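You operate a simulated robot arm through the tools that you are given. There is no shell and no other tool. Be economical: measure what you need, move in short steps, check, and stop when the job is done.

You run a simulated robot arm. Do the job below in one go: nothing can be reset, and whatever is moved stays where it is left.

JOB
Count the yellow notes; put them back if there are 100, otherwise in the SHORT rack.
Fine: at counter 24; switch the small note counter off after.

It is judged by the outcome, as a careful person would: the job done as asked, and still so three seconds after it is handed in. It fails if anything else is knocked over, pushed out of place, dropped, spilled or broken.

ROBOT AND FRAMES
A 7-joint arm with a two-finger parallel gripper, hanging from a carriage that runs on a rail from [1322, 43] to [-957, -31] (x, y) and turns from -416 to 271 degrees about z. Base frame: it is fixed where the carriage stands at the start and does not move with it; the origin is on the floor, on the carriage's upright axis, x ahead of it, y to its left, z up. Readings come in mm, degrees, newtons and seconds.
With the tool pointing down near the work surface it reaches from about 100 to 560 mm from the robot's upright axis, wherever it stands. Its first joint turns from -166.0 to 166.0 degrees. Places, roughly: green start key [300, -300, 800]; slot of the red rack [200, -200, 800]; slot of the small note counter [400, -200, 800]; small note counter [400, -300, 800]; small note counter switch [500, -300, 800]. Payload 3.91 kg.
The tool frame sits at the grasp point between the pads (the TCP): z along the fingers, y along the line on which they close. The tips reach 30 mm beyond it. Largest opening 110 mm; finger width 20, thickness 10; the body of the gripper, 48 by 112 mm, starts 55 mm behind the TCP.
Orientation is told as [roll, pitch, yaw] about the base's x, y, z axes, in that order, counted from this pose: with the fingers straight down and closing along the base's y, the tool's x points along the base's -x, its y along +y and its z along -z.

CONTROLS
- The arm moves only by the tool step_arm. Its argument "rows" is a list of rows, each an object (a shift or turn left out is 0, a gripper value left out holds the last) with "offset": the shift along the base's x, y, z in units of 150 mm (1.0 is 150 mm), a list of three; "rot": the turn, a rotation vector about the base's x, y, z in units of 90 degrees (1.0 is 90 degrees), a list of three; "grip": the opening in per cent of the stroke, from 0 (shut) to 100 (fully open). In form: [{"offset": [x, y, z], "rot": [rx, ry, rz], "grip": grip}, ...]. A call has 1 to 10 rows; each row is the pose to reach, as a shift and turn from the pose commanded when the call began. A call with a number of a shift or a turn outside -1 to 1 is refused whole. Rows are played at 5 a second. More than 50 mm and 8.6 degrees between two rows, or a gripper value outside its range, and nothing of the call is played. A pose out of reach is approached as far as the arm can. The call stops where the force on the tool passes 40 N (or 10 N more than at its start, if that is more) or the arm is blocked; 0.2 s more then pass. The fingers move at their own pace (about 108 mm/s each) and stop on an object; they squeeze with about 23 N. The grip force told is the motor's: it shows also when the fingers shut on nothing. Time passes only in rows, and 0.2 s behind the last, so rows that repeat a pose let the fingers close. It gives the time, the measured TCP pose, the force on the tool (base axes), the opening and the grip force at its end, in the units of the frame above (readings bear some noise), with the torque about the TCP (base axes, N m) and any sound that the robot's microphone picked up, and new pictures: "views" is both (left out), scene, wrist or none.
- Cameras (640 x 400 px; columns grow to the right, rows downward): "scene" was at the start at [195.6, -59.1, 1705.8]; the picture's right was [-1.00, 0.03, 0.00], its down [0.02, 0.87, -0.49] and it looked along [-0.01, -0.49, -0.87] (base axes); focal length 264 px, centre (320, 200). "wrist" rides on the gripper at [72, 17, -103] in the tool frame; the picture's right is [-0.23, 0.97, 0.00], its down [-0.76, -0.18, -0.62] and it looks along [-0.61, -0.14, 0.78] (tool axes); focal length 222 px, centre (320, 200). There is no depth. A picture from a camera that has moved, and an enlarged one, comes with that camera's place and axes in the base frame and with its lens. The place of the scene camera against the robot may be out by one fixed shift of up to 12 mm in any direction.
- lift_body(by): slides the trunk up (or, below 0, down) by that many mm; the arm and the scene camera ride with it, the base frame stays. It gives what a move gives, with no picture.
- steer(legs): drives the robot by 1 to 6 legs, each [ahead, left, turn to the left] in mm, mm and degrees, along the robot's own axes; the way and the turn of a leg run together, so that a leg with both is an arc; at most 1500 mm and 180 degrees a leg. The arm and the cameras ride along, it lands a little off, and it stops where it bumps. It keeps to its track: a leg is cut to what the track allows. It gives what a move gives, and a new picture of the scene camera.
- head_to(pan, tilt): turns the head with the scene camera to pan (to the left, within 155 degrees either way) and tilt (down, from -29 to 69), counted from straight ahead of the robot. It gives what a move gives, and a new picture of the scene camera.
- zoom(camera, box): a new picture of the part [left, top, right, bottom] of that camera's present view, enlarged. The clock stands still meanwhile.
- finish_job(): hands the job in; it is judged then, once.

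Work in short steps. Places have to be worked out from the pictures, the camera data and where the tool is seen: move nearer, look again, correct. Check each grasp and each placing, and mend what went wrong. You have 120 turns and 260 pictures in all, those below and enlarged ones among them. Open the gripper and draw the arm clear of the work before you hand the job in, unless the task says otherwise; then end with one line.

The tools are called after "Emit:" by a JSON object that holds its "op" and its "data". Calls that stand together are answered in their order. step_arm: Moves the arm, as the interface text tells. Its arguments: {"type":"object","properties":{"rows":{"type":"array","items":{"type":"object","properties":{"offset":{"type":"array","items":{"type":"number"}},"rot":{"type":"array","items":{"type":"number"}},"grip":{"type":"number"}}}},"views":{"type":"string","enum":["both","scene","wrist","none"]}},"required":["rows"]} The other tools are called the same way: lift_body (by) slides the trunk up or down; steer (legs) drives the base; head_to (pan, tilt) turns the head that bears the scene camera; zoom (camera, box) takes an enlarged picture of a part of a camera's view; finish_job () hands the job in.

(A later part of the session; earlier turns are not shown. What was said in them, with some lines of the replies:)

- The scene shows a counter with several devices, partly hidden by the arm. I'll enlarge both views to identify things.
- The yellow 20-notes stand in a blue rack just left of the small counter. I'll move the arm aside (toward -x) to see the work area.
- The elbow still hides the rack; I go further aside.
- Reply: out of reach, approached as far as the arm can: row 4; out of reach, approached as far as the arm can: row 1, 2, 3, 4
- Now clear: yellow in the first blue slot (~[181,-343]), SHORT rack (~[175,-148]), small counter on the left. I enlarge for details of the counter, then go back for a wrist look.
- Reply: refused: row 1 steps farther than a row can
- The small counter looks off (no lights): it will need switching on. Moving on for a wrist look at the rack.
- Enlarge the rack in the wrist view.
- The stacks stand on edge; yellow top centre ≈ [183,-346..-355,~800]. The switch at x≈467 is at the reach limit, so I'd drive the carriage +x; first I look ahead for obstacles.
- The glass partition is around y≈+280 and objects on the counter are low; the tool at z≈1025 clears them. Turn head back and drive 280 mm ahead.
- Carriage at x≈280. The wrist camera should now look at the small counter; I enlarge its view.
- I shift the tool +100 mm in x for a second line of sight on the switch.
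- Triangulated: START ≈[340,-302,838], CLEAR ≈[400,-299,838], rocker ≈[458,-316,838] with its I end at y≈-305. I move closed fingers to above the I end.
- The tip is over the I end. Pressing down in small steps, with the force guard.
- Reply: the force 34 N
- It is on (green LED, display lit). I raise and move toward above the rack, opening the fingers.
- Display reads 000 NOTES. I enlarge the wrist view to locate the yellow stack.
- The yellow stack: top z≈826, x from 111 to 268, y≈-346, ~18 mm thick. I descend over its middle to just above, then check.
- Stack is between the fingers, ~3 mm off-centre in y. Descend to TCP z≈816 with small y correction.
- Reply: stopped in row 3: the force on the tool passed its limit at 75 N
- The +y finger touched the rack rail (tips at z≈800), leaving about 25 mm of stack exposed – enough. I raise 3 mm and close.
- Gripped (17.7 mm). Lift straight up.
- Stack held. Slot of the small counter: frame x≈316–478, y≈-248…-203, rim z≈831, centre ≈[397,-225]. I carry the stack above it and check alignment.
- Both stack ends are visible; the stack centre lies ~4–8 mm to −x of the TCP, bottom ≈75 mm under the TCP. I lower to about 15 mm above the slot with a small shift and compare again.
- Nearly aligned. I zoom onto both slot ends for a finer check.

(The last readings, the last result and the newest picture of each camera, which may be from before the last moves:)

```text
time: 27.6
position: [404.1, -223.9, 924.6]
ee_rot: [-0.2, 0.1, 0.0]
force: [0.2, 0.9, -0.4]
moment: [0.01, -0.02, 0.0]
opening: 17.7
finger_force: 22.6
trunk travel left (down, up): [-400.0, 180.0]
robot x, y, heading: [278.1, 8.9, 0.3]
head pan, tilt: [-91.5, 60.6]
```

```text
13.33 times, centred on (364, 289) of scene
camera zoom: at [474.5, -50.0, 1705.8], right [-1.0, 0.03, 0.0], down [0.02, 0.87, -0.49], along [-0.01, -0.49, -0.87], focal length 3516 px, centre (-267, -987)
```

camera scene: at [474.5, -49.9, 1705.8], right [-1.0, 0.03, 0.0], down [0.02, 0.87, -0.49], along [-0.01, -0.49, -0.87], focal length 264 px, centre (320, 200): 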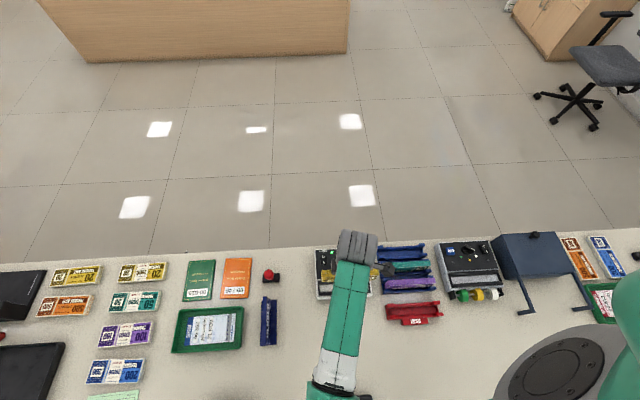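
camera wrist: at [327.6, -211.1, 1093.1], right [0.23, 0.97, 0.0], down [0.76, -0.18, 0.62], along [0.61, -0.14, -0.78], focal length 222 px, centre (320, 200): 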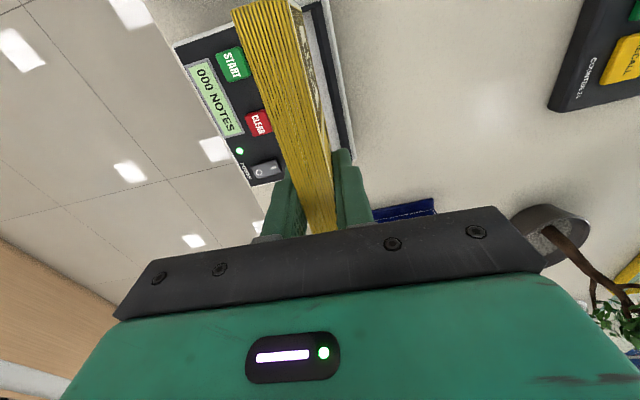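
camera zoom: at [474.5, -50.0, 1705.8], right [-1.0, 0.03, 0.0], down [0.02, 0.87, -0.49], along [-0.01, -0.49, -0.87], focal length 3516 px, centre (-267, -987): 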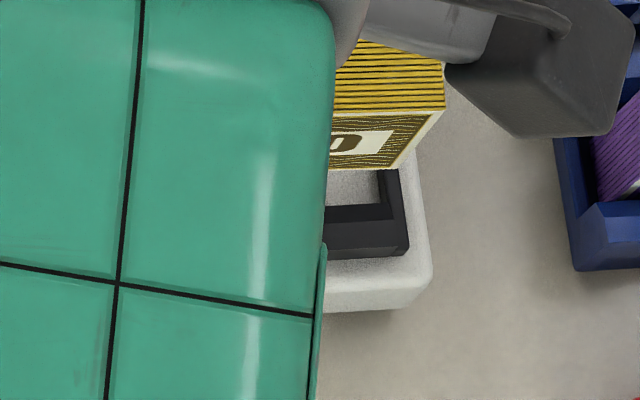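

Stack spans x≈316–470.5, slot inside ≈313–475; y centre ≈-225. I nudge +1 mm in x and descend slowly until contact.

Emit:
{"op": "step_arm", "data": {"rows": [{"offset": [0.007, -0.005, -0.05]}, {"offset": [0.007, -0.005, -0.1]}, {"offset": [0.007, -0.005, -0.14]}, {"offset": [0.007, -0.005, -0.17]}, {"offset": [0.007, -0.005, -0.2]}, {"offset": [0.007, -0.005, -0.2]}], "views": "wrist"}}

Emit:
{"op": "zoom", "data": {"camera": "scene", "box": [316, 262, 376, 304]}}

```text
time: 29.0
position: [403.9, -226.4, 894.0]
ee_rot: [-0.2, 0.0, 0.0]
force: [-0.8, -0.2, -1.1]
moment: [0.01, -0.02, -0.01]
opening: 17.4
finger_force: 23.2
trunk travel left (down, up): [-400.0, 180.0]
robot x, y, heading: [279.5, 8.6, 0.0]
head pan, tilt: [-91.5, 60.6]
camera wrist: at [330.8, -208.8, 996.5], right [0.23, 0.97, 0.0], down [0.76, -0.18, 0.62], along [0.61, -0.14, -0.78], focal length 222 px, centre (320, 200)
```

wrist: 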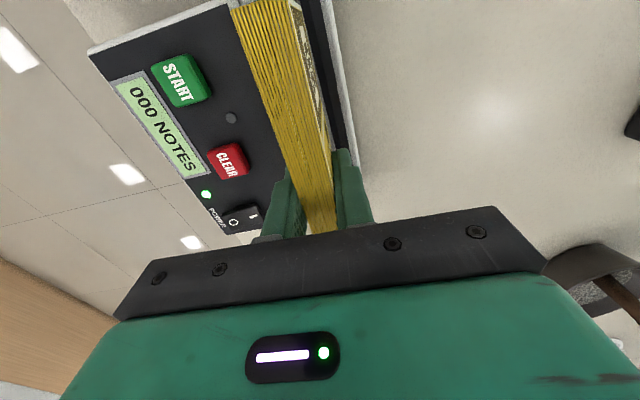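

```text
9.52 times, centred on (346, 283) of scene
camera zoom: at [474.5, -50.0, 1705.8], right [-1.0, 0.03, 0.0], down [0.02, 0.87, -0.49], along [-0.01, -0.49, -0.87], focal length 2512 px, centre (72, -590)
```

zoom: 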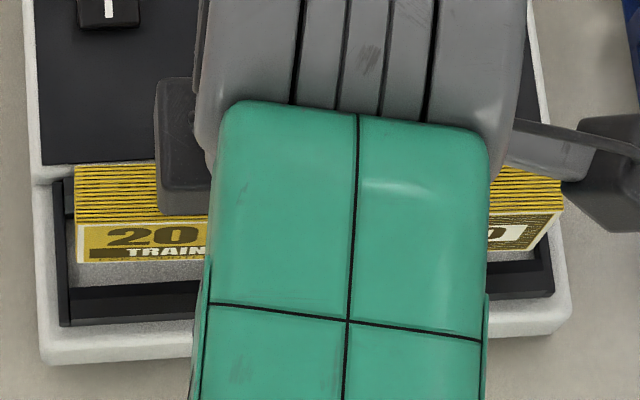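

Still above contact and well aligned; continue down.

Emit:
{"op": "step_arm", "data": {"rows": [{"offset": [0, 0, -0.03]}, {"offset": [0, 0, -0.06]}, {"offset": [0, 0, -0.09]}, {"offset": [0, 0, -0.12]}, {"offset": [0, 0, -0.15]}, {"offset": [0, 0, -0.15]}], "views": "none"}}

Emit:
{"op": "zoom", "data": {"camera": "scene", "box": [316, 262, 376, 304]}}

```text
time: 30.4
position: [403.3, -225.4, 871.7]
ee_rot: [-0.2, 0.1, 0.1]
force: [0.6, -0.2, -1.2]
moment: [-0.03, 0.02, 0.03]
opening: 17.8
finger_force: 22.9
trunk travel left (down, up): [-400.0, 180.0]
robot x, y, heading: [281.0, 10.2, -0.3]
head pan, tilt: [-91.5, 60.6]
```

```text
9.52 times, centred on (346, 283) of scene
camera zoom: at [474.5, -50.1, 1705.8], right [-1.0, 0.03, 0.0], down [0.02, 0.87, -0.49], along [-0.01, -0.49, -0.87], focal length 2512 px, centre (72, -590)
```

zoom: 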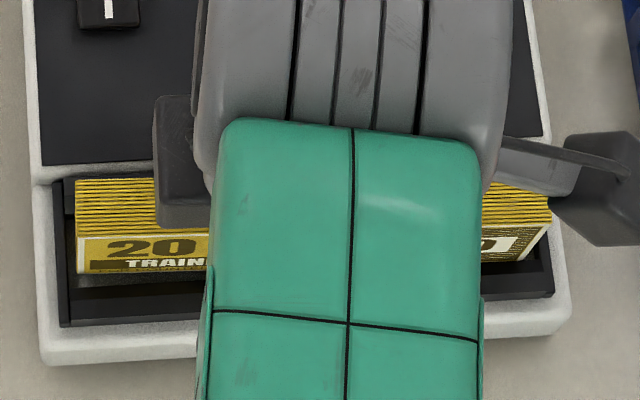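

Still free; going further down, slowly.

Emit:
{"op": "step_arm", "data": {"rows": [{"offset": [0, 0, -0.02]}, {"offset": [0, 0, -0.04]}, {"offset": [0, 0, -0.06]}, {"offset": [0, 0, -0.08]}, {"offset": [0, 0, -0.1]}, {"offset": [0, 0, -0.12]}, {"offset": [0, 0, -0.14]}, {"offset": [0, 0, -0.14]}], "views": "none"}}

Emit:
{"op": "zoom", "data": {"camera": "scene", "box": [316, 262, 376, 304]}}

```text
time: 31.2
position: [404.3, -225.8, 863.9]
ee_rot: [-0.3, 0.1, 0.1]
force: [-0.6, 6.1, 27.8]
moment: [0.61, -0.27, -0.02]
opening: 17.8
finger_force: 23.2
trunk travel left (down, up): [-400.0, 180.0]
robot x, y, heading: [279.0, 9.3, -0.1]
head pan, tilt: [-91.5, 60.6]
stopped in row 4: the force on the tool passed its limit at 49 N (the readings are from after the stop); the commanded pose is now the measured one
```

```text
9.52 times, centred on (346, 283) of scene
camera zoom: at [474.6, -49.9, 1706.2], right [-1.0, 0.03, 0.0], down [0.02, 0.87, -0.49], along [-0.01, -0.49, -0.87], focal length 2512 px, centre (72, -590)
```

zoom: 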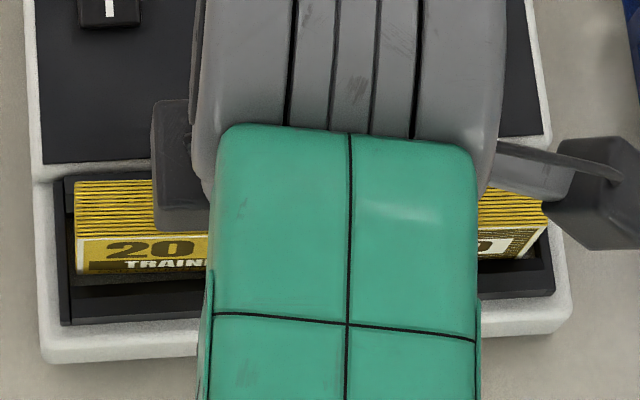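

Contact at TCP z≈864. I enlarge to see whether the stack or the fingertips touch.

Emit:
{"op": "zoom", "data": {"camera": "scene", "box": [318, 274, 342, 298]}}

Emit:
{"op": "zoom", "data": {"camera": "wrist", "box": [220, 0, 400, 240]}}

Emit:
{"op": "zoom", "data": {"camera": "scene", "box": [354, 272, 378, 300]}}

```text
16.00 times, centred on (330, 286) of scene
camera zoom: at [474.6, -49.9, 1706.2], right [-1.0, 0.03, 0.0], down [0.02, 0.87, -0.49], along [-0.01, -0.49, -0.87], focal length 4220 px, centre (160, -1176)
```

zoom: 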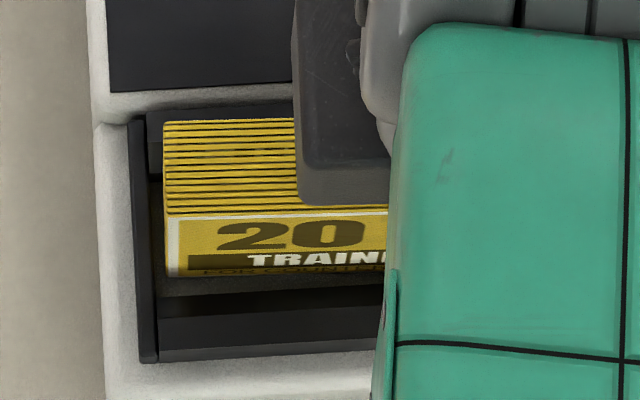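

```text
1.67 times, centred on (310, 120) of wrist
camera zoom: at [331.2, -209.6, 966.8], right [0.23, 0.97, -0.01], down [0.76, -0.17, 0.62], along [0.61, -0.15, -0.78], focal length 370 px, centre (337, 333)
```

zoom: 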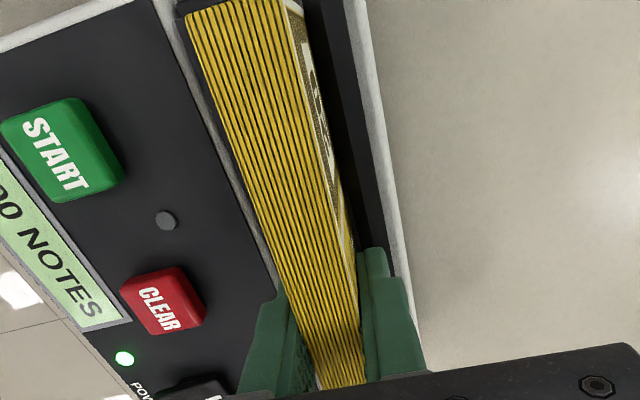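

```text
14.29 times, centred on (366, 286) of scene
camera zoom: at [474.6, -49.9, 1706.2], right [-1.0, 0.03, 0.0], down [0.02, 0.87, -0.49], along [-0.01, -0.49, -0.87], focal length 3767 px, centre (-337, -1029)
```

zoom: 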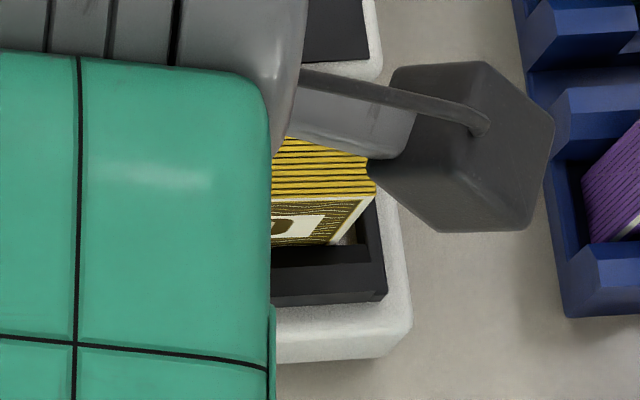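

The stack's bottom sits right at the slot floor with an even gap to the bar. I relieve the load by 1 mm and open slightly.

Emit:
{"op": "step_arm", "data": {"rows": [{"offset": [0, 0, 0.007]}, {"offset": [0, 0, 0.007], "grip": 25}, {"offset": [0, 0, 0.007], "grip": 25}, {"offset": [0, 0, 0.007], "grip": 25}], "views": "none"}}

Emit:
{"op": "zoom", "data": {"camera": "scene", "box": [318, 274, 342, 298]}}

Emit:
{"op": "zoom", "data": {"camera": "wrist", "box": [220, 0, 400, 240]}}

```text
time: 32.2
position: [404.4, -230.8, 864.2]
ee_rot: [-0.4, 0.2, 0.0]
force: [0.3, -8.1, 12.2]
moment: [-0.01, -0.06, -0.02]
opening: 23.2
finger_force: 0.0
trunk travel left (down, up): [-400.0, 180.0]
robot x, y, heading: [279.7, 12.8, 0.1]
head pan, tilt: [-91.5, 60.6]
```

```text
16.00 times, centred on (330, 286) of scene
camera zoom: at [474.6, -50.9, 1705.9], right [-1.0, 0.03, 0.0], down [0.02, 0.87, -0.49], along [-0.01, -0.49, -0.87], focal length 4220 px, centre (160, -1176)
```

zoom: 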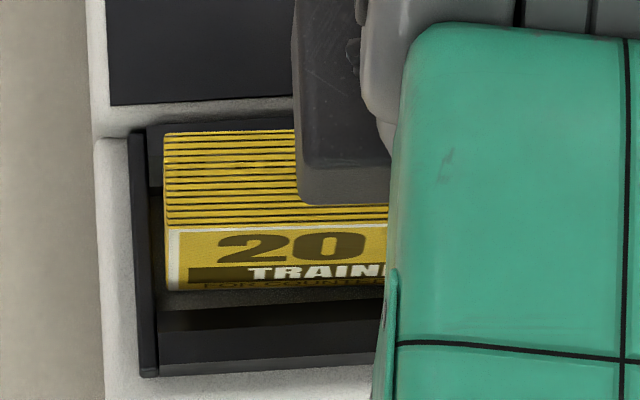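

```text
1.67 times, centred on (310, 120) of wrist
camera zoom: at [331.2, -212.1, 966.9], right [0.23, 0.97, -0.01], down [0.76, -0.17, 0.62], along [0.61, -0.15, -0.78], focal length 370 px, centre (337, 333)
```

zoom: 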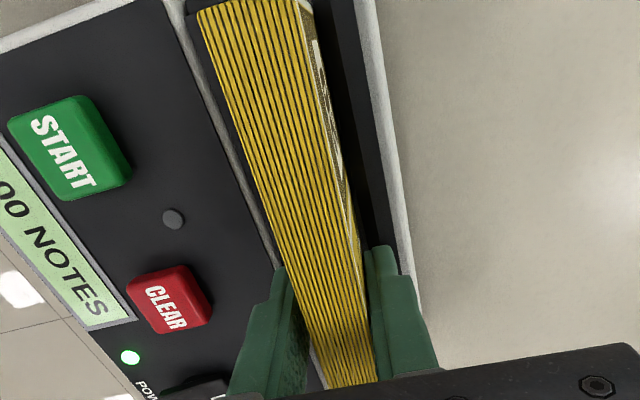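

The +y finger is pressing on the slot bar as it opens. I lift straight up at once, keeping that opening.

Emit:
{"op": "step_arm", "data": {"rows": [{"offset": [0, 0, 0.05]}, {"offset": [0, 0, 0.12]}, {"offset": [0, 0, 0.3], "grip": 40}, {"offset": [0, 0, 0.6], "grip": 40}, {"offset": [0, 0, 0.8], "grip": 40}, {"offset": [0, 0, 0.8], "grip": 40}], "views": "both"}}

Emit:
{"op": "zoom", "data": {"camera": "scene", "box": [305, 230, 465, 330]}}

```text
time: 33.6
position: [405.8, -225.3, 983.2]
ee_rot: [-0.3, 0.2, 0.0]
force: [-0.9, -0.2, -0.1]
moment: [0.06, 0.01, -0.01]
opening: 43.8
finger_force: 0.1
trunk travel left (down, up): [-400.0, 180.0]
robot x, y, heading: [282.3, 13.0, -0.0]
head pan, tilt: [-91.5, 60.6]
camera scene: at [474.5, -50.1, 1705.8], right [-1.0, 0.03, 0.0], down [0.02, 0.87, -0.49], along [-0.01, -0.49, -0.87], focal length 264 px, centre (320, 200)
camera wrist: at [332.7, -209.1, 1087.0], right [0.23, 0.97, -0.01], down [0.76, -0.17, 0.62], along [0.61, -0.14, -0.78], focal length 222 px, centre (320, 200)
```

scene: 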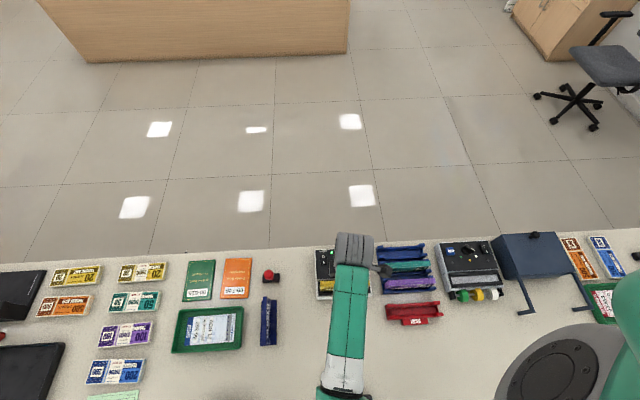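
wrist: 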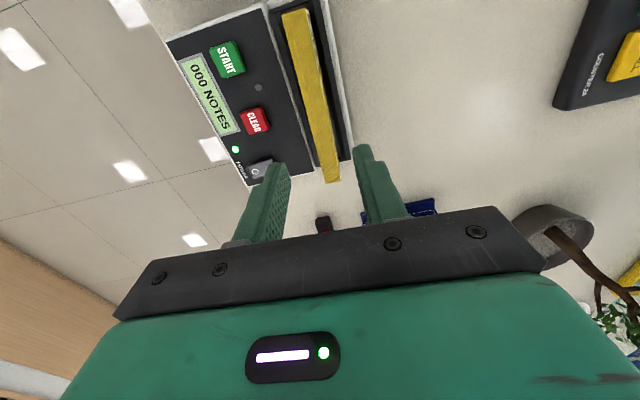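

```text
4.00 times, centred on (385, 280) of scene
camera zoom: at [474.5, -50.1, 1705.8], right [-1.0, 0.03, 0.0], down [0.02, 0.87, -0.49], along [-0.01, -0.49, -0.87], focal length 1055 px, centre (60, -120)
```

zoom: 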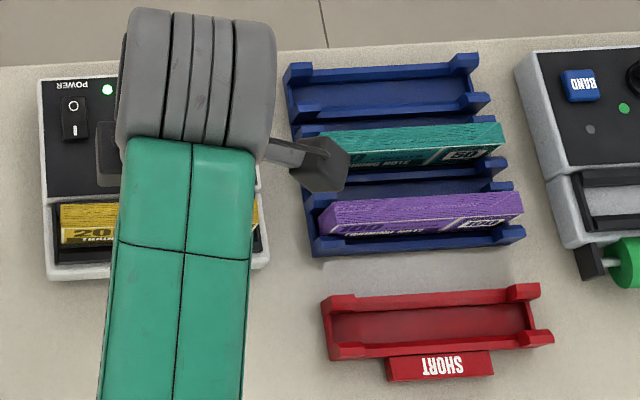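

Stack rests in the slot and the counter has not moved. Next: close the fingers and go above START (≈[340,-302]).

Emit:
{"op": "step_arm", "data": {"rows": [{"offset": [-0.15, -0.2, 0], "grip": 0}, {"offset": [-0.3, -0.38, 0], "grip": 0}, {"offset": [-0.44, -0.513, -0.1], "grip": 0}, {"offset": [-0.44, -0.513, -0.4], "grip": 0}, {"offset": [-0.44, -0.513, -0.68], "grip": 0}, {"offset": [-0.44, -0.513, -0.68], "grip": 0}], "views": "wrist"}}

```text
time: 35.0
position: [339.3, -304.1, 878.4]
ee_rot: [-0.4, 0.2, 0.0]
force: [0.2, -0.1, 0.4]
moment: [-0.03, -0.01, -0.02]
opening: 0.0
finger_force: 23.5
trunk travel left (down, up): [-400.0, 180.0]
robot x, y, heading: [279.4, 8.4, 0.2]
head pan, tilt: [-91.5, 60.6]
camera wrist: at [266.5, -287.5, 982.4], right [0.23, 0.97, -0.01], down [0.76, -0.17, 0.62], along [0.61, -0.15, -0.78], focal length 222 px, centre (320, 200)
```

wrist: 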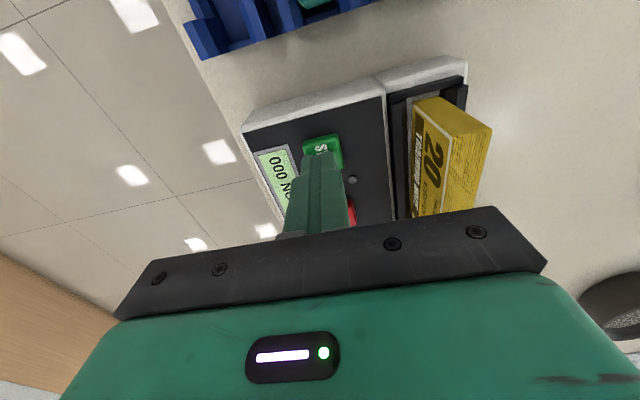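

Fingers are above START. Pressing down gently.

Emit:
{"op": "step_arm", "data": {"rows": [{"offset": [0, 0, -0.03]}, {"offset": [0, 0, -0.05]}, {"offset": [0, 0, -0.07]}, {"offset": [0, 0, -0.085]}], "views": "wrist"}}

```text
time: 36.0
position: [338.0, -302.6, 867.6]
ee_rot: [-0.3, 0.1, 0.0]
force: [1.4, 0.3, 1.6]
moment: [0.05, -0.03, 0.0]
opening: 0.0
finger_force: 22.7
trunk travel left (down, up): [-400.0, 180.0]
robot x, y, heading: [276.8, 10.9, 0.2]
head pan, tilt: [-91.5, 60.6]
heard: click
camera wrist: at [265.3, -286.7, 971.5], right [0.23, 0.97, -0.01], down [0.76, -0.17, 0.62], along [0.61, -0.15, -0.78], focal length 222 px, centre (320, 200)
```

wrist: 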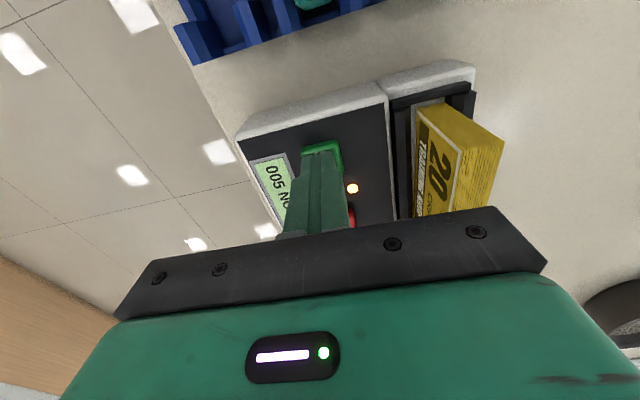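

A click and counting has begun (005). I lift off and wait for the count to end.

Emit:
{"op": "step_arm", "data": {"rows": [{"offset": [0, 0, 0.2]}, {"offset": [0, 0, 0.5]}, {"offset": [0, 0, 0.75]}, {"offset": [0, 0.2, 0.75]}, {"offset": [0, 0.4, 0.75]}, {"offset": [0, 0.4, 0.75]}, {"offset": [0, 0.4, 0.75]}, {"offset": [0, 0.4, 0.75]}, {"offset": [0, 0.4, 0.75]}, {"offset": [0, 0.4, 0.75]}], "views": "wrist"}}

Emit:
{"op": "zoom", "data": {"camera": "scene", "box": [305, 230, 385, 305]}}

```text
time: 38.2
position: [337.5, -243.8, 982.3]
ee_rot: [-0.3, 0.1, 0.1]
force: [-0.4, 0.0, 0.5]
moment: [0.02, 0.03, 0.01]
opening: 0.1
finger_force: 22.8
trunk travel left (down, up): [-400.0, 180.0]
robot x, y, heading: [277.2, 7.1, -0.1]
head pan, tilt: [-91.5, 60.6]
camera wrist: at [264.5, -226.8, 1085.0], right [0.23, 0.97, -0.01], down [0.76, -0.17, 0.62], along [0.61, -0.14, -0.78], focal length 222 px, centre (320, 200)
```

wrist: 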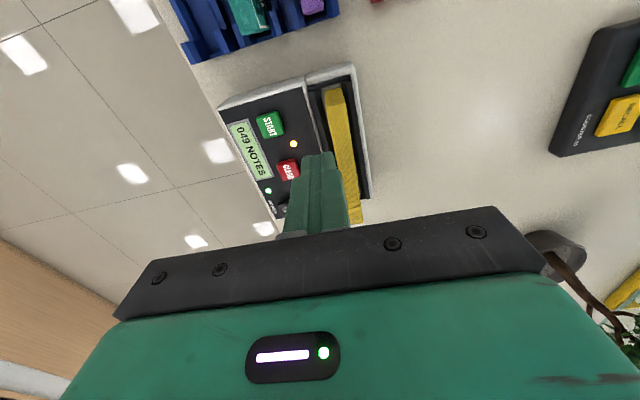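

```text
5.33 times, centred on (345, 268) of scene
camera zoom: at [474.5, -50.1, 1705.8], right [-1.0, 0.03, 0.0], down [0.02, 0.87, -0.49], along [-0.01, -0.49, -0.87], focal length 1406 px, centre (187, -160)
```

zoom: 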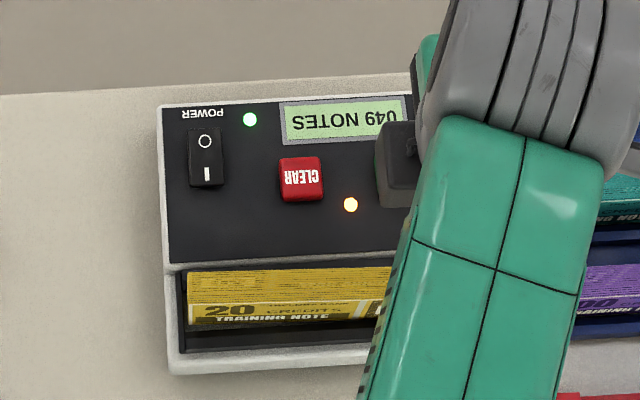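

Counting (049, orange light). Wait more, moving toward the grasp pose above the stack.

Emit:
{"op": "step_arm", "data": {"rows": [{"offset": [0, 0, 0]}, {"offset": [0, 0, 0]}, {"offset": [0, 0, 0]}, {"offset": [0, 0, 0]}, {"offset": [0, 0, 0]}, {"offset": [0, 0, 0]}, {"offset": [0, 0, 0]}, {"offset": [0, 0, 0]}, {"offset": [0, 0, 0]}, {"offset": [0, 0, 0]}], "views": "none"}}

Emit:
{"op": "step_arm", "data": {"rows": [{"offset": [0, 0, 0]}, {"offset": [0, 0, 0]}, {"offset": [0, 0, 0]}, {"offset": [0, 0, 0]}, {"offset": [0, 0, 0]}, {"offset": [0, 0, 0]}, {"offset": [0, 0, 0]}, {"offset": [0, 0, 0]}, {"offset": [0, 0, 0]}, {"offset": [0, 0, 0]}], "views": "none"}}

Emit:
{"op": "zoom", "data": {"camera": "wrist", "box": [200, 70, 380, 230]}}

```text
time: 40.5
position: [336.7, -244.4, 982.0]
ee_rot: [-0.3, 0.1, 0.1]
force: [-1.2, -0.4, -0.4]
moment: [0.0, 0.0, -0.02]
opening: 0.0
finger_force: 23.0
trunk travel left (down, up): [-400.0, 180.0]
robot x, y, heading: [280.8, 7.0, -0.2]
head pan, tilt: [-91.5, 60.6]
```

```text
time: 42.6
position: [337.4, -244.9, 981.4]
ee_rot: [-0.3, 0.1, 0.1]
force: [0.3, 0.3, 0.3]
moment: [-0.03, -0.02, 0.02]
opening: 0.0
finger_force: 22.6
trunk travel left (down, up): [-400.0, 180.0]
robot x, y, heading: [279.6, 11.6, -0.0]
head pan, tilt: [-91.5, 60.6]
```

```text
2.50 times, centred on (290, 150) of wrist
camera zoom: at [264.5, -226.8, 1085.0], right [0.23, 0.97, -0.01], down [0.76, -0.17, 0.62], along [0.61, -0.15, -0.78], focal length 555 px, centre (395, 325)
```

zoom: 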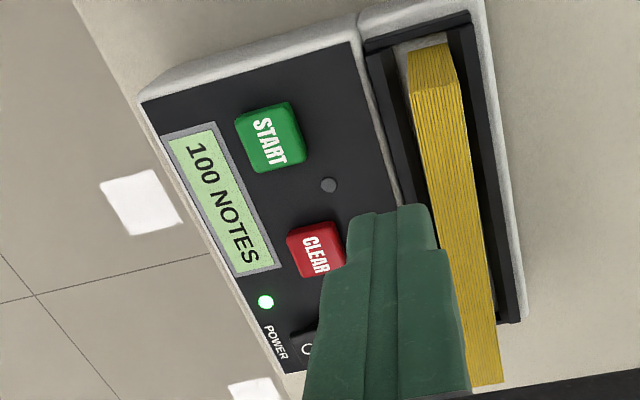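

Final count: 100 notes (busy light off). So the stack goes back to its blue slot. Stack now spans x≈323–472, y≈-228, top z≈884; I position above and open to 33 mm.

Emit:
{"op": "step_arm", "data": {"rows": [{"offset": [0.2, 0.05, 0], "grip": 30}, {"offset": [0.445, 0.11, 0], "grip": 30}, {"offset": [0.445, 0.11, -0.15], "grip": 30}, {"offset": [0.445, 0.11, -0.35], "grip": 30}, {"offset": [0.445, 0.11, -0.38], "grip": 30}, {"offset": [0.445, 0.11, -0.38], "grip": 30}], "views": "none"}}

Emit:
{"op": "zoom", "data": {"camera": "wrist", "box": [220, 60, 400, 240]}}

```text
time: 44.0
position: [404.6, -226.6, 923.8]
ee_rot: [-0.3, 0.1, 0.0]
force: [0.3, -0.7, 0.1]
moment: [-0.04, -0.01, -0.02]
opening: 33.2
finger_force: 0.0
trunk travel left (down, up): [-400.0, 180.0]
robot x, y, heading: [279.6, 9.9, 0.1]
head pan, tilt: [-91.5, 60.6]
```

```text
2.22 times, centred on (310, 150) of wrist
camera zoom: at [332.3, -210.3, 1027.1], right [0.23, 0.97, -0.01], down [0.76, -0.17, 0.62], along [0.61, -0.14, -0.78], focal length 494 px, centre (342, 311)
```

zoom: 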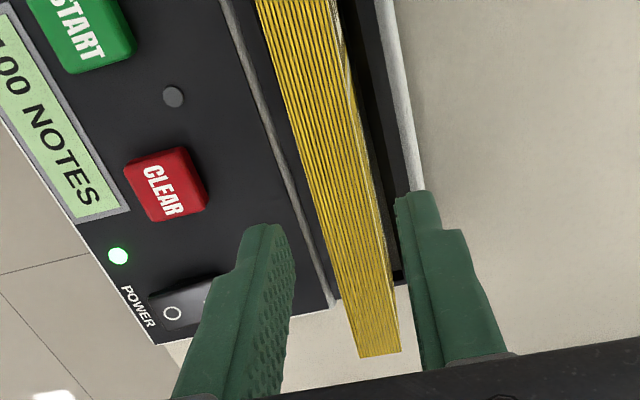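

Stack is centred between the fingers. Descend to TCP z≈870 and grip.

Emit:
{"op": "step_arm", "data": {"rows": [{"offset": [0, 0, -0.12]}, {"offset": [0, 0, -0.24]}, {"offset": [0, 0, -0.34]}, {"offset": [0, 0, -0.355]}, {"offset": [0, 0, -0.355], "grip": 0}, {"offset": [0, 0, -0.355], "grip": 0}, {"offset": [0, 0, -0.355], "grip": 0}], "views": "wrist"}}

```text
time: 45.6
position: [403.7, -226.2, 871.5]
ee_rot: [-0.3, 0.0, 0.1]
force: [-0.6, -0.4, 0.3]
moment: [0.0, 0.04, 0.01]
opening: 17.7
finger_force: 23.7
trunk travel left (down, up): [-400.0, 180.0]
robot x, y, heading: [278.0, 12.0, 0.0]
head pan, tilt: [-91.5, 60.6]
camera wrist: at [331.1, -210.2, 974.9], right [0.23, 0.97, -0.01], down [0.76, -0.17, 0.62], along [0.61, -0.14, -0.78], focal length 222 px, centre (320, 200)
```

wrist: 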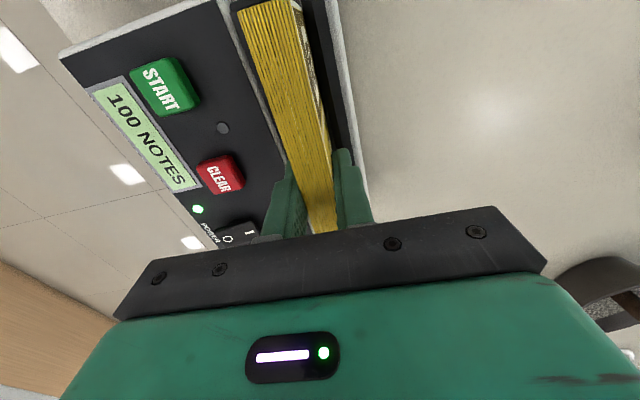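

Gripped. Lift and carry back above the blue slot, reversing the earlier path.

Emit:
{"op": "step_arm", "data": {"rows": [{"offset": [0, 0, 0.1]}, {"offset": [0, 0, 0.3]}, {"offset": [0, 0, 0.55]}, {"offset": [0, 0, 0.8]}, {"offset": [-0.2, -0.1, 0.8]}, {"offset": [-0.5, -0.2, 0.8]}, {"offset": [-0.75, -0.35, 0.8]}, {"offset": [-0.95, -0.5, 0.8]}, {"offset": [-0.95, -0.5, 0.8]}], "views": "none"}}

Emit:
{"op": "step_arm", "data": {"rows": [{"offset": [-0.25, -0.15, 0]}, {"offset": [-0.472, -0.3, 0]}, {"offset": [-0.472, -0.3, -0.15]}, {"offset": [-0.472, -0.3, -0.15]}], "views": "both"}}

Emit:
{"op": "zoom", "data": {"camera": "scene", "box": [370, 225, 450, 305]}}

Emit:
{"op": "zoom", "data": {"camera": "wrist", "box": [220, 0, 480, 200]}}

```text
time: 47.6
position: [258.9, -302.4, 991.9]
ee_rot: [-0.4, 0.1, 0.0]
force: [0.0, 0.6, -1.8]
moment: [0.02, -0.02, -0.01]
opening: 17.6
finger_force: 22.6
trunk travel left (down, up): [-400.0, 180.0]
robot x, y, heading: [279.2, 10.8, 0.1]
head pan, tilt: [-91.5, 60.6]
```

```text
time: 48.6
position: [191.3, -351.0, 969.6]
ee_rot: [-0.2, 0.2, 0.1]
force: [0.6, 0.0, -1.0]
moment: [0.0, -0.02, -0.05]
opening: 17.5
finger_force: 22.9
trunk travel left (down, up): [-400.0, 180.0]
robot x, y, heading: [278.2, 10.6, -0.0]
head pan, tilt: [-91.5, 60.6]
camera scene: at [474.5, -50.0, 1705.8], right [-1.0, 0.03, 0.0], down [0.02, 0.87, -0.49], along [-0.01, -0.49, -0.87], focal length 264 px, centre (320, 200)
camera wrist: at [118.5, -332.2, 1072.3], right [0.23, 0.97, -0.01], down [0.76, -0.17, 0.62], along [0.61, -0.14, -0.78], focal length 222 px, centre (320, 200)
```

scene: 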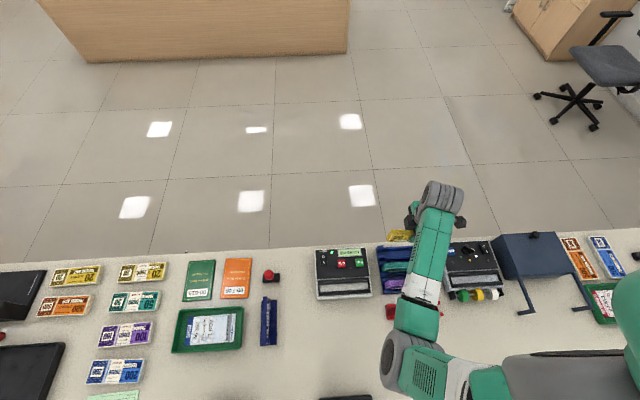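
wrist: 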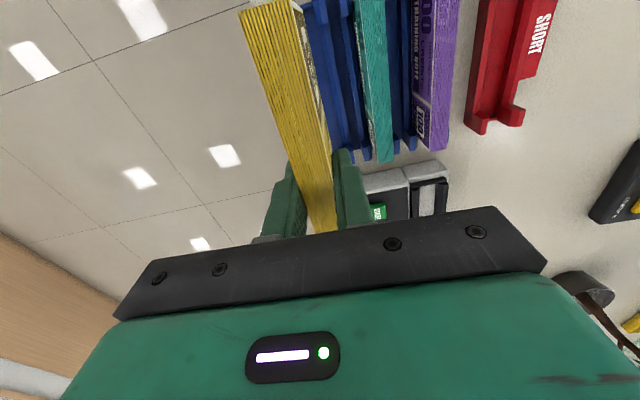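

```text
5.00 times, centred on (410, 265) of scene
camera zoom: at [474.5, -50.0, 1705.8], right [-1.0, 0.03, 0.0], down [0.02, 0.87, -0.49], along [-0.01, -0.49, -0.87], focal length 1319 px, centre (-130, -125)
```

zoom: 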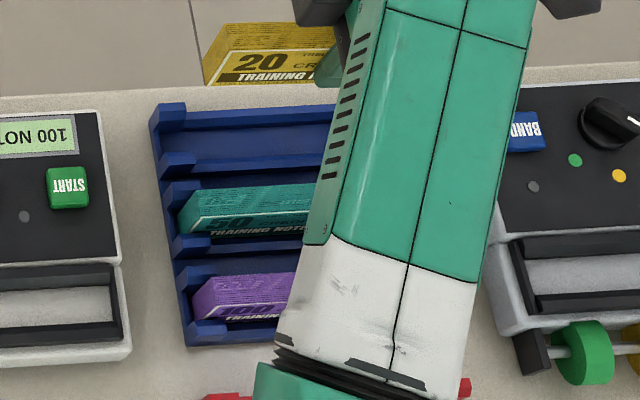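

```text
2.00 times, centred on (350, 100) of wrist
camera zoom: at [118.5, -332.2, 1072.3], right [0.23, 0.97, -0.01], down [0.76, -0.17, 0.62], along [0.61, -0.14, -0.78], focal length 444 px, centre (260, 400)
```

zoom: 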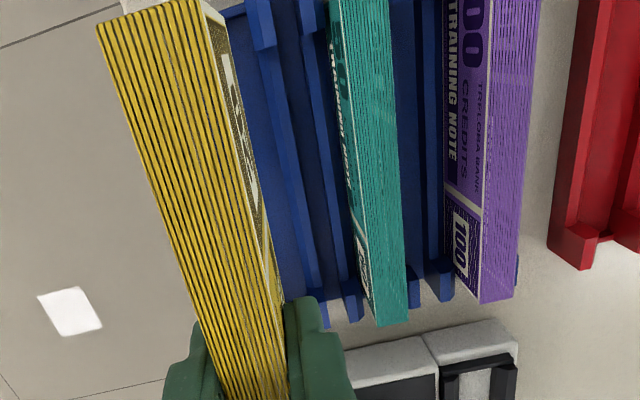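

y is ~4 mm too far (-351 vs -346.7). I correct and lower to just above the slot posts, then check.

Emit:
{"op": "step_arm", "data": {"rows": [{"offset": [-0.003, 0.027, -0.15]}, {"offset": [-0.003, 0.027, -0.35]}, {"offset": [-0.003, 0.027, -0.53]}, {"offset": [-0.003, 0.027, -0.53]}, {"offset": [-0.003, 0.027, -0.53]}], "views": "none"}}

Emit:
{"op": "zoom", "data": {"camera": "scene", "box": [372, 235, 420, 270]}}

Emit:
{"op": "zoom", "data": {"camera": "wrist", "box": [220, 0, 400, 200]}}

```text
time: 49.9
position: [190.7, -344.2, 890.5]
ee_rot: [-0.4, 0.1, 0.1]
force: [-0.1, 0.5, -0.8]
moment: [0.02, 0.02, -0.01]
opening: 17.6
finger_force: 22.9
trunk travel left (down, up): [-400.0, 180.0]
robot x, y, heading: [278.3, 10.2, -0.1]
head pan, tilt: [-91.5, 60.6]
```

```text
11.43 times, centred on (396, 252) of scene
camera zoom: at [474.5, -50.0, 1705.8], right [-1.0, 0.03, 0.0], down [0.02, 0.87, -0.49], along [-0.01, -0.49, -0.87], focal length 3014 px, centre (-549, -400)
```

zoom: 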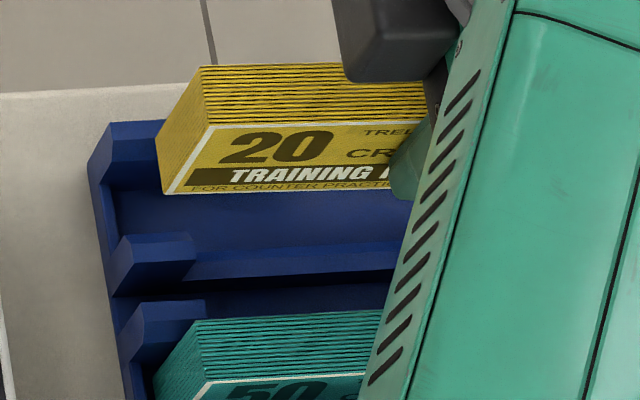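

```text
2.00 times, centred on (310, 100) of wrist
camera zoom: at [118.0, -327.2, 992.9], right [0.23, 0.97, -0.01], down [0.76, -0.17, 0.62], along [0.61, -0.15, -0.78], focal length 444 px, centre (340, 400)
```

zoom: 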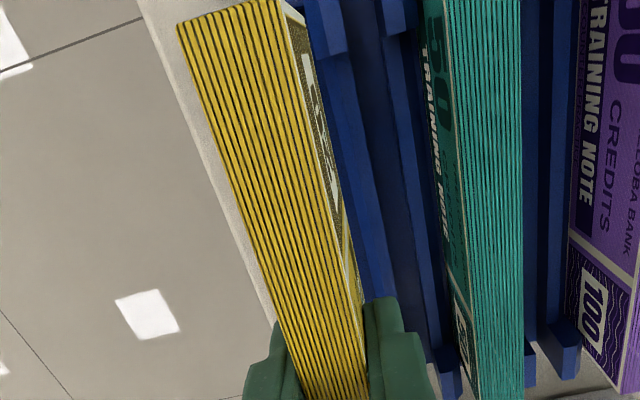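

Alignment matches the original place (stack y≈-346, −x end ≈110.5). Descend slowly to seat it (expected TCP z≈837).

Emit:
{"op": "step_arm", "data": {"rows": [{"offset": [0, -0.003, -0.06]}, {"offset": [0, -0.003, -0.12]}, {"offset": [0, -0.003, -0.17]}, {"offset": [0, -0.003, -0.21]}, {"offset": [0, -0.003, -0.25]}, {"offset": [0, -0.003, -0.25]}], "views": "none"}}

Emit:
{"op": "zoom", "data": {"camera": "scene", "box": [372, 235, 420, 270]}}

Emit:
{"op": "zoom", "data": {"camera": "wrist", "box": [220, 0, 400, 200]}}

```text
time: 51.2
position: [191.8, -345.2, 852.4]
ee_rot: [-0.3, 0.1, 0.1]
force: [0.1, -1.5, -0.9]
moment: [-0.06, 0.0, 0.17]
opening: 17.6
finger_force: 22.7
trunk travel left (down, up): [-400.0, 180.0]
robot x, y, heading: [276.0, 10.5, 0.2]
head pan, tilt: [-91.5, 60.6]
```

```text
11.43 times, centred on (396, 252) of scene
camera zoom: at [474.5, -50.2, 1705.8], right [-1.0, 0.03, 0.0], down [0.02, 0.87, -0.49], along [-0.01, -0.49, -0.87], focal length 3014 px, centre (-549, -400)
```

zoom: 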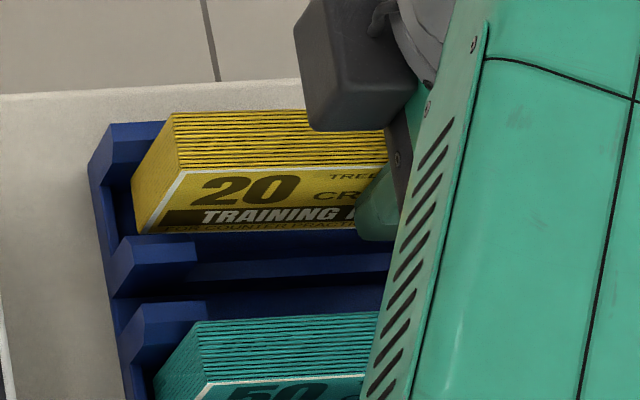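

```text
2.00 times, centred on (310, 100) of wrist
camera zoom: at [118.0, -327.6, 954.6], right [0.23, 0.97, -0.01], down [0.76, -0.17, 0.62], along [0.61, -0.15, -0.78], focal length 444 px, centre (340, 400)
```

zoom: 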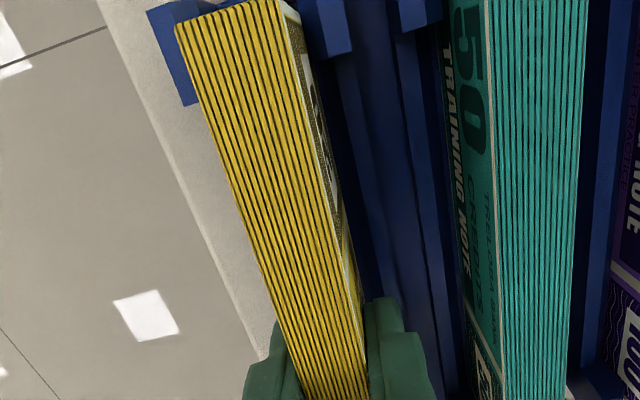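

It is entering the slot with only slight side contact. Continue down to seat.

Emit:
{"op": "step_arm", "data": {"rows": [{"offset": [0, -0.004, -0.03]}, {"offset": [0, -0.004, -0.06]}, {"offset": [0, -0.004, -0.085]}, {"offset": [0, -0.004, -0.105]}, {"offset": [0, -0.004, -0.12]}, {"offset": [0, -0.004, -0.12]}], "views": "none"}}

Emit:
{"op": "zoom", "data": {"camera": "scene", "box": [372, 235, 420, 270]}}

```text
time: 52.6
position: [190.7, -344.4, 835.0]
ee_rot: [-0.3, 0.1, 0.0]
force: [2.1, 4.5, 23.6]
moment: [0.33, 0.0, 0.07]
opening: 17.9
finger_force: 22.9
trunk travel left (down, up): [-400.0, 180.0]
robot x, y, heading: [275.8, 5.3, 0.1]
head pan, tilt: [-91.5, 60.6]
```

```text
11.43 times, centred on (396, 252) of scene
camera zoom: at [474.5, -50.2, 1706.0], right [-1.0, 0.03, 0.0], down [0.02, 0.87, -0.49], along [-0.01, -0.49, -0.87], focal length 3014 px, centre (-549, -400)
```

zoom: 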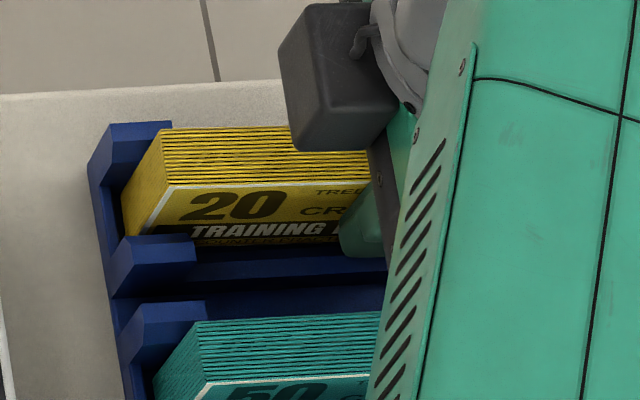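

Seated (24 N at z≈835). Relieve, open to 33 mm, then lift.

Emit:
{"op": "step_arm", "data": {"rows": [{"offset": [0, 0, 0.012]}, {"offset": [0, 0, 0.012], "grip": 30}, {"offset": [0, 0, 0.012], "grip": 30}, {"offset": [0, 0, 0.15], "grip": 30}, {"offset": [0, 0, 0.4], "grip": 30}, {"offset": [0, 0, 0.7], "grip": 30}, {"offset": [0, 0, 1.0], "grip": 30}, {"offset": [0, 0, 1.0], "grip": 0}], "views": "wrist"}}

Emit:
{"op": "zoom", "data": {"camera": "wrist", "box": [240, 0, 480, 180]}}

```text
time: 54.5
position: [190.2, -343.1, 984.2]
ee_rot: [-0.3, 0.1, -0.1]
force: [-0.7, -0.1, -0.3]
moment: [0.0, 0.02, 0.01]
opening: 0.0
finger_force: 22.9
trunk travel left (down, up): [-400.0, 180.0]
robot x, y, heading: [279.8, 9.7, 0.1]
head pan, tilt: [-91.5, 60.6]
camera wrist: at [117.6, -326.6, 1087.6], right [0.23, 0.97, 0.0], down [0.76, -0.17, 0.62], along [0.61, -0.14, -0.78], focal length 222 px, centre (320, 200)
```

wrist: 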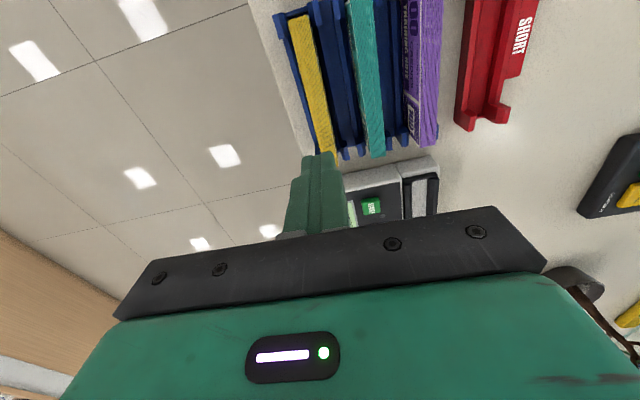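

```text
2.22 times, centred on (360, 90) of wrist
camera zoom: at [117.6, -326.6, 1087.6], right [0.23, 0.97, 0.0], down [0.76, -0.17, 0.62], along [0.61, -0.14, -0.78], focal length 494 px, centre (231, 444)
```

zoom: 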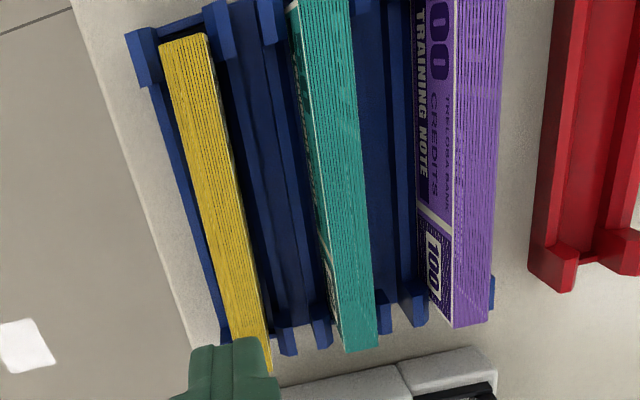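

The yellow stack is back in its slot as before. Now to the O end of the power rocker (≈[458,-327]).

Emit:
{"op": "step_arm", "data": {"rows": [{"offset": [0.3, 0, 0]}, {"offset": [0.6, 0, 0]}, {"offset": [0.9, 0, 0]}, {"offset": [1.0, 0, 0]}], "views": "none"}}

Emit:
{"op": "step_arm", "data": {"rows": [{"offset": [0.3, 0.05, 0]}, {"offset": [0.6, 0.1, 0]}, {"offset": [0.787, 0.1, 0]}, {"offset": [0.787, 0.1, -0.25]}, {"offset": [0.787, 0.1, -0.5]}, {"offset": [0.787, 0.1, -0.68]}, {"offset": [0.787, 0.1, -0.68]}], "views": "wrist"}}

Emit:
{"op": "zoom", "data": {"camera": "wrist", "box": [240, 80, 400, 220]}}

```text
time: 55.5
position: [340.6, -344.1, 986.3]
ee_rot: [-0.3, 0.0, 0.0]
force: [0.7, 0.0, -0.7]
moment: [0.01, 0.01, 0.01]
opening: 0.0
finger_force: 23.2
trunk travel left (down, up): [-400.0, 180.0]
robot x, y, heading: [281.1, 8.8, 0.0]
head pan, tilt: [-91.5, 60.6]
```

```text
time: 57.0
position: [457.8, -329.1, 882.6]
ee_rot: [-0.3, 0.1, -0.1]
force: [0.1, -0.2, -0.3]
moment: [0.01, -0.01, 0.0]
opening: 0.2
finger_force: 23.3
trunk travel left (down, up): [-400.0, 180.0]
robot x, y, heading: [281.0, 5.6, 0.2]
head pan, tilt: [-91.5, 60.6]
camera wrist: at [385.8, -312.6, 984.8], right [0.23, 0.97, -0.01], down [0.76, -0.17, 0.62], along [0.61, -0.15, -0.78], focal length 222 px, centre (320, 200)
```

wrist: 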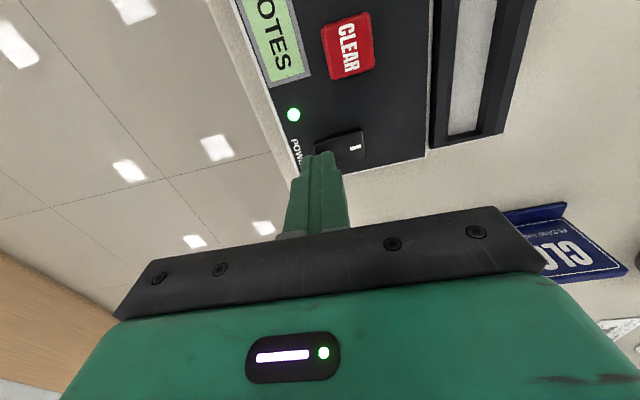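

```text
2.86 times, centred on (320, 150) of wrist
camera zoom: at [385.8, -312.6, 984.8], right [0.23, 0.97, -0.01], down [0.76, -0.17, 0.62], along [0.61, -0.15, -0.78], focal length 635 px, centre (320, 343)
```

zoom: 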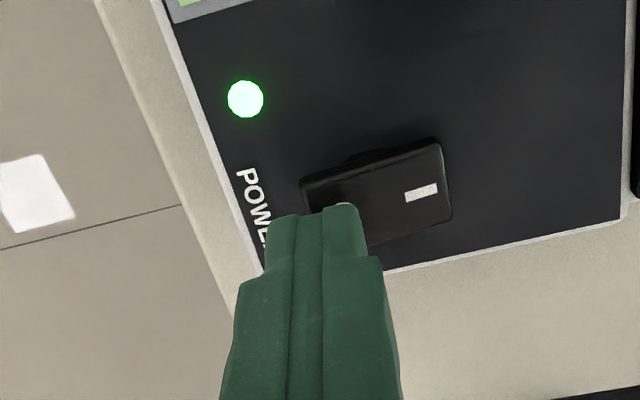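

The tip is over the O end, slightly outward; I shift +3 mm in y and press.

Emit:
{"op": "step_arm", "data": {"rows": [{"offset": [0, 0.02, -0.03]}, {"offset": [0, 0.02, -0.05]}, {"offset": [0, 0.02, -0.07]}, {"offset": [0, 0.02, -0.085]}], "views": "wrist"}}

```text
time: 58.2
position: [458.7, -327.0, 870.5]
ee_rot: [-0.5, 0.1, 0.1]
force: [-3.1, 5.3, 29.4]
moment: [0.41, 0.16, 0.04]
opening: 0.1
finger_force: 23.3
trunk travel left (down, up): [-400.0, 180.0]
robot x, y, heading: [279.0, 10.7, -0.2]
head pan, tilt: [-91.5, 60.6]
stopped in row 4: the force on the tool passed its limit at 42 N (the readings are from after the stop); the commanded pose is now the measured one
camera wrist: at [386.0, -310.2, 973.9], right [0.23, 0.97, -0.01], down [0.76, -0.17, 0.62], along [0.61, -0.15, -0.78], focal length 222 px, centre (320, 200)
```

wrist: 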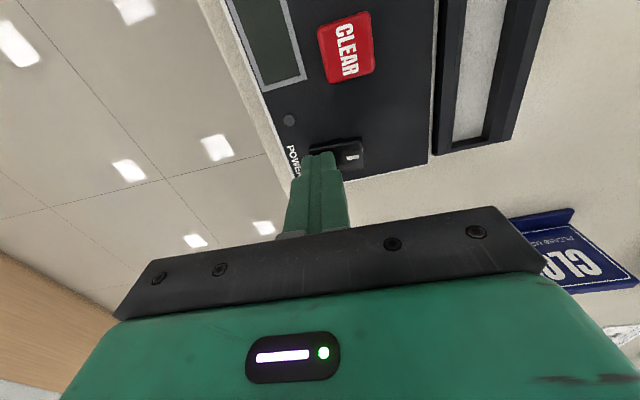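

The counter is off (LED and display dark). I retract upward, open the gripper and move the arm aside for a last check.

Emit:
{"op": "step_arm", "data": {"rows": [{"offset": [0, 0, 0.2]}, {"offset": [0, 0, 0.5]}, {"offset": [0, 0, 0.8]}, {"offset": [0, 0, 1.0]}, {"offset": [0.25, 0.1, 1.0], "grip": 60}, {"offset": [0.5, 0.2, 1.0], "grip": 60}, {"offset": [0.75, 0.4, 1.0], "grip": 60}, {"offset": [0.9, 0.6, 1.0], "grip": 60}, {"offset": [0.9, 0.6, 1.0], "grip": 60}], "views": "scene"}}

Emit:
{"op": "zoom", "data": {"camera": "scene", "box": [305, 230, 465, 330]}}

```text
time: 60.2
position: [593.1, -234.6, 1019.9]
ee_rot: [-0.4, 0.1, 0.1]
force: [-0.7, -0.2, 0.7]
moment: [0.04, -0.03, 0.04]
opening: 65.9
finger_force: 0.1
trunk travel left (down, up): [-400.0, 180.0]
robot x, y, heading: [278.9, 8.0, 0.0]
head pan, tilt: [-91.5, 60.6]
camera scene: at [474.4, -50.0, 1705.8], right [-1.0, 0.03, 0.0], down [0.02, 0.87, -0.49], along [-0.01, -0.49, -0.87], focal length 264 px, centre (320, 200)
```

scene: 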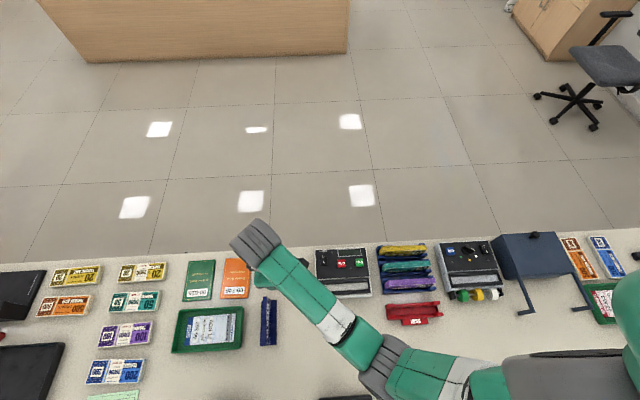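

```text
4.00 times, centred on (385, 280) of scene
camera zoom: at [474.4, -50.0, 1705.8], right [-1.0, 0.03, 0.0], down [0.02, 0.87, -0.49], along [-0.01, -0.49, -0.87], focal length 1055 px, centre (60, -120)
```

zoom: 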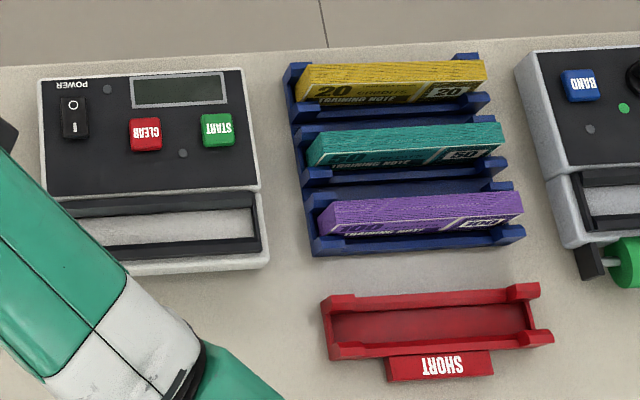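

Everything is in place: yellow stack in its blue slot, counter off, nothing else moved, arm clear. Handing in.

Emit:
{"op": "finish_job", "data": {}}

```text
The job is handed in.
```

The small note counter at counter 24 read 100 yellow notes, so I put them back in their blue rack slot and switched the counter off.
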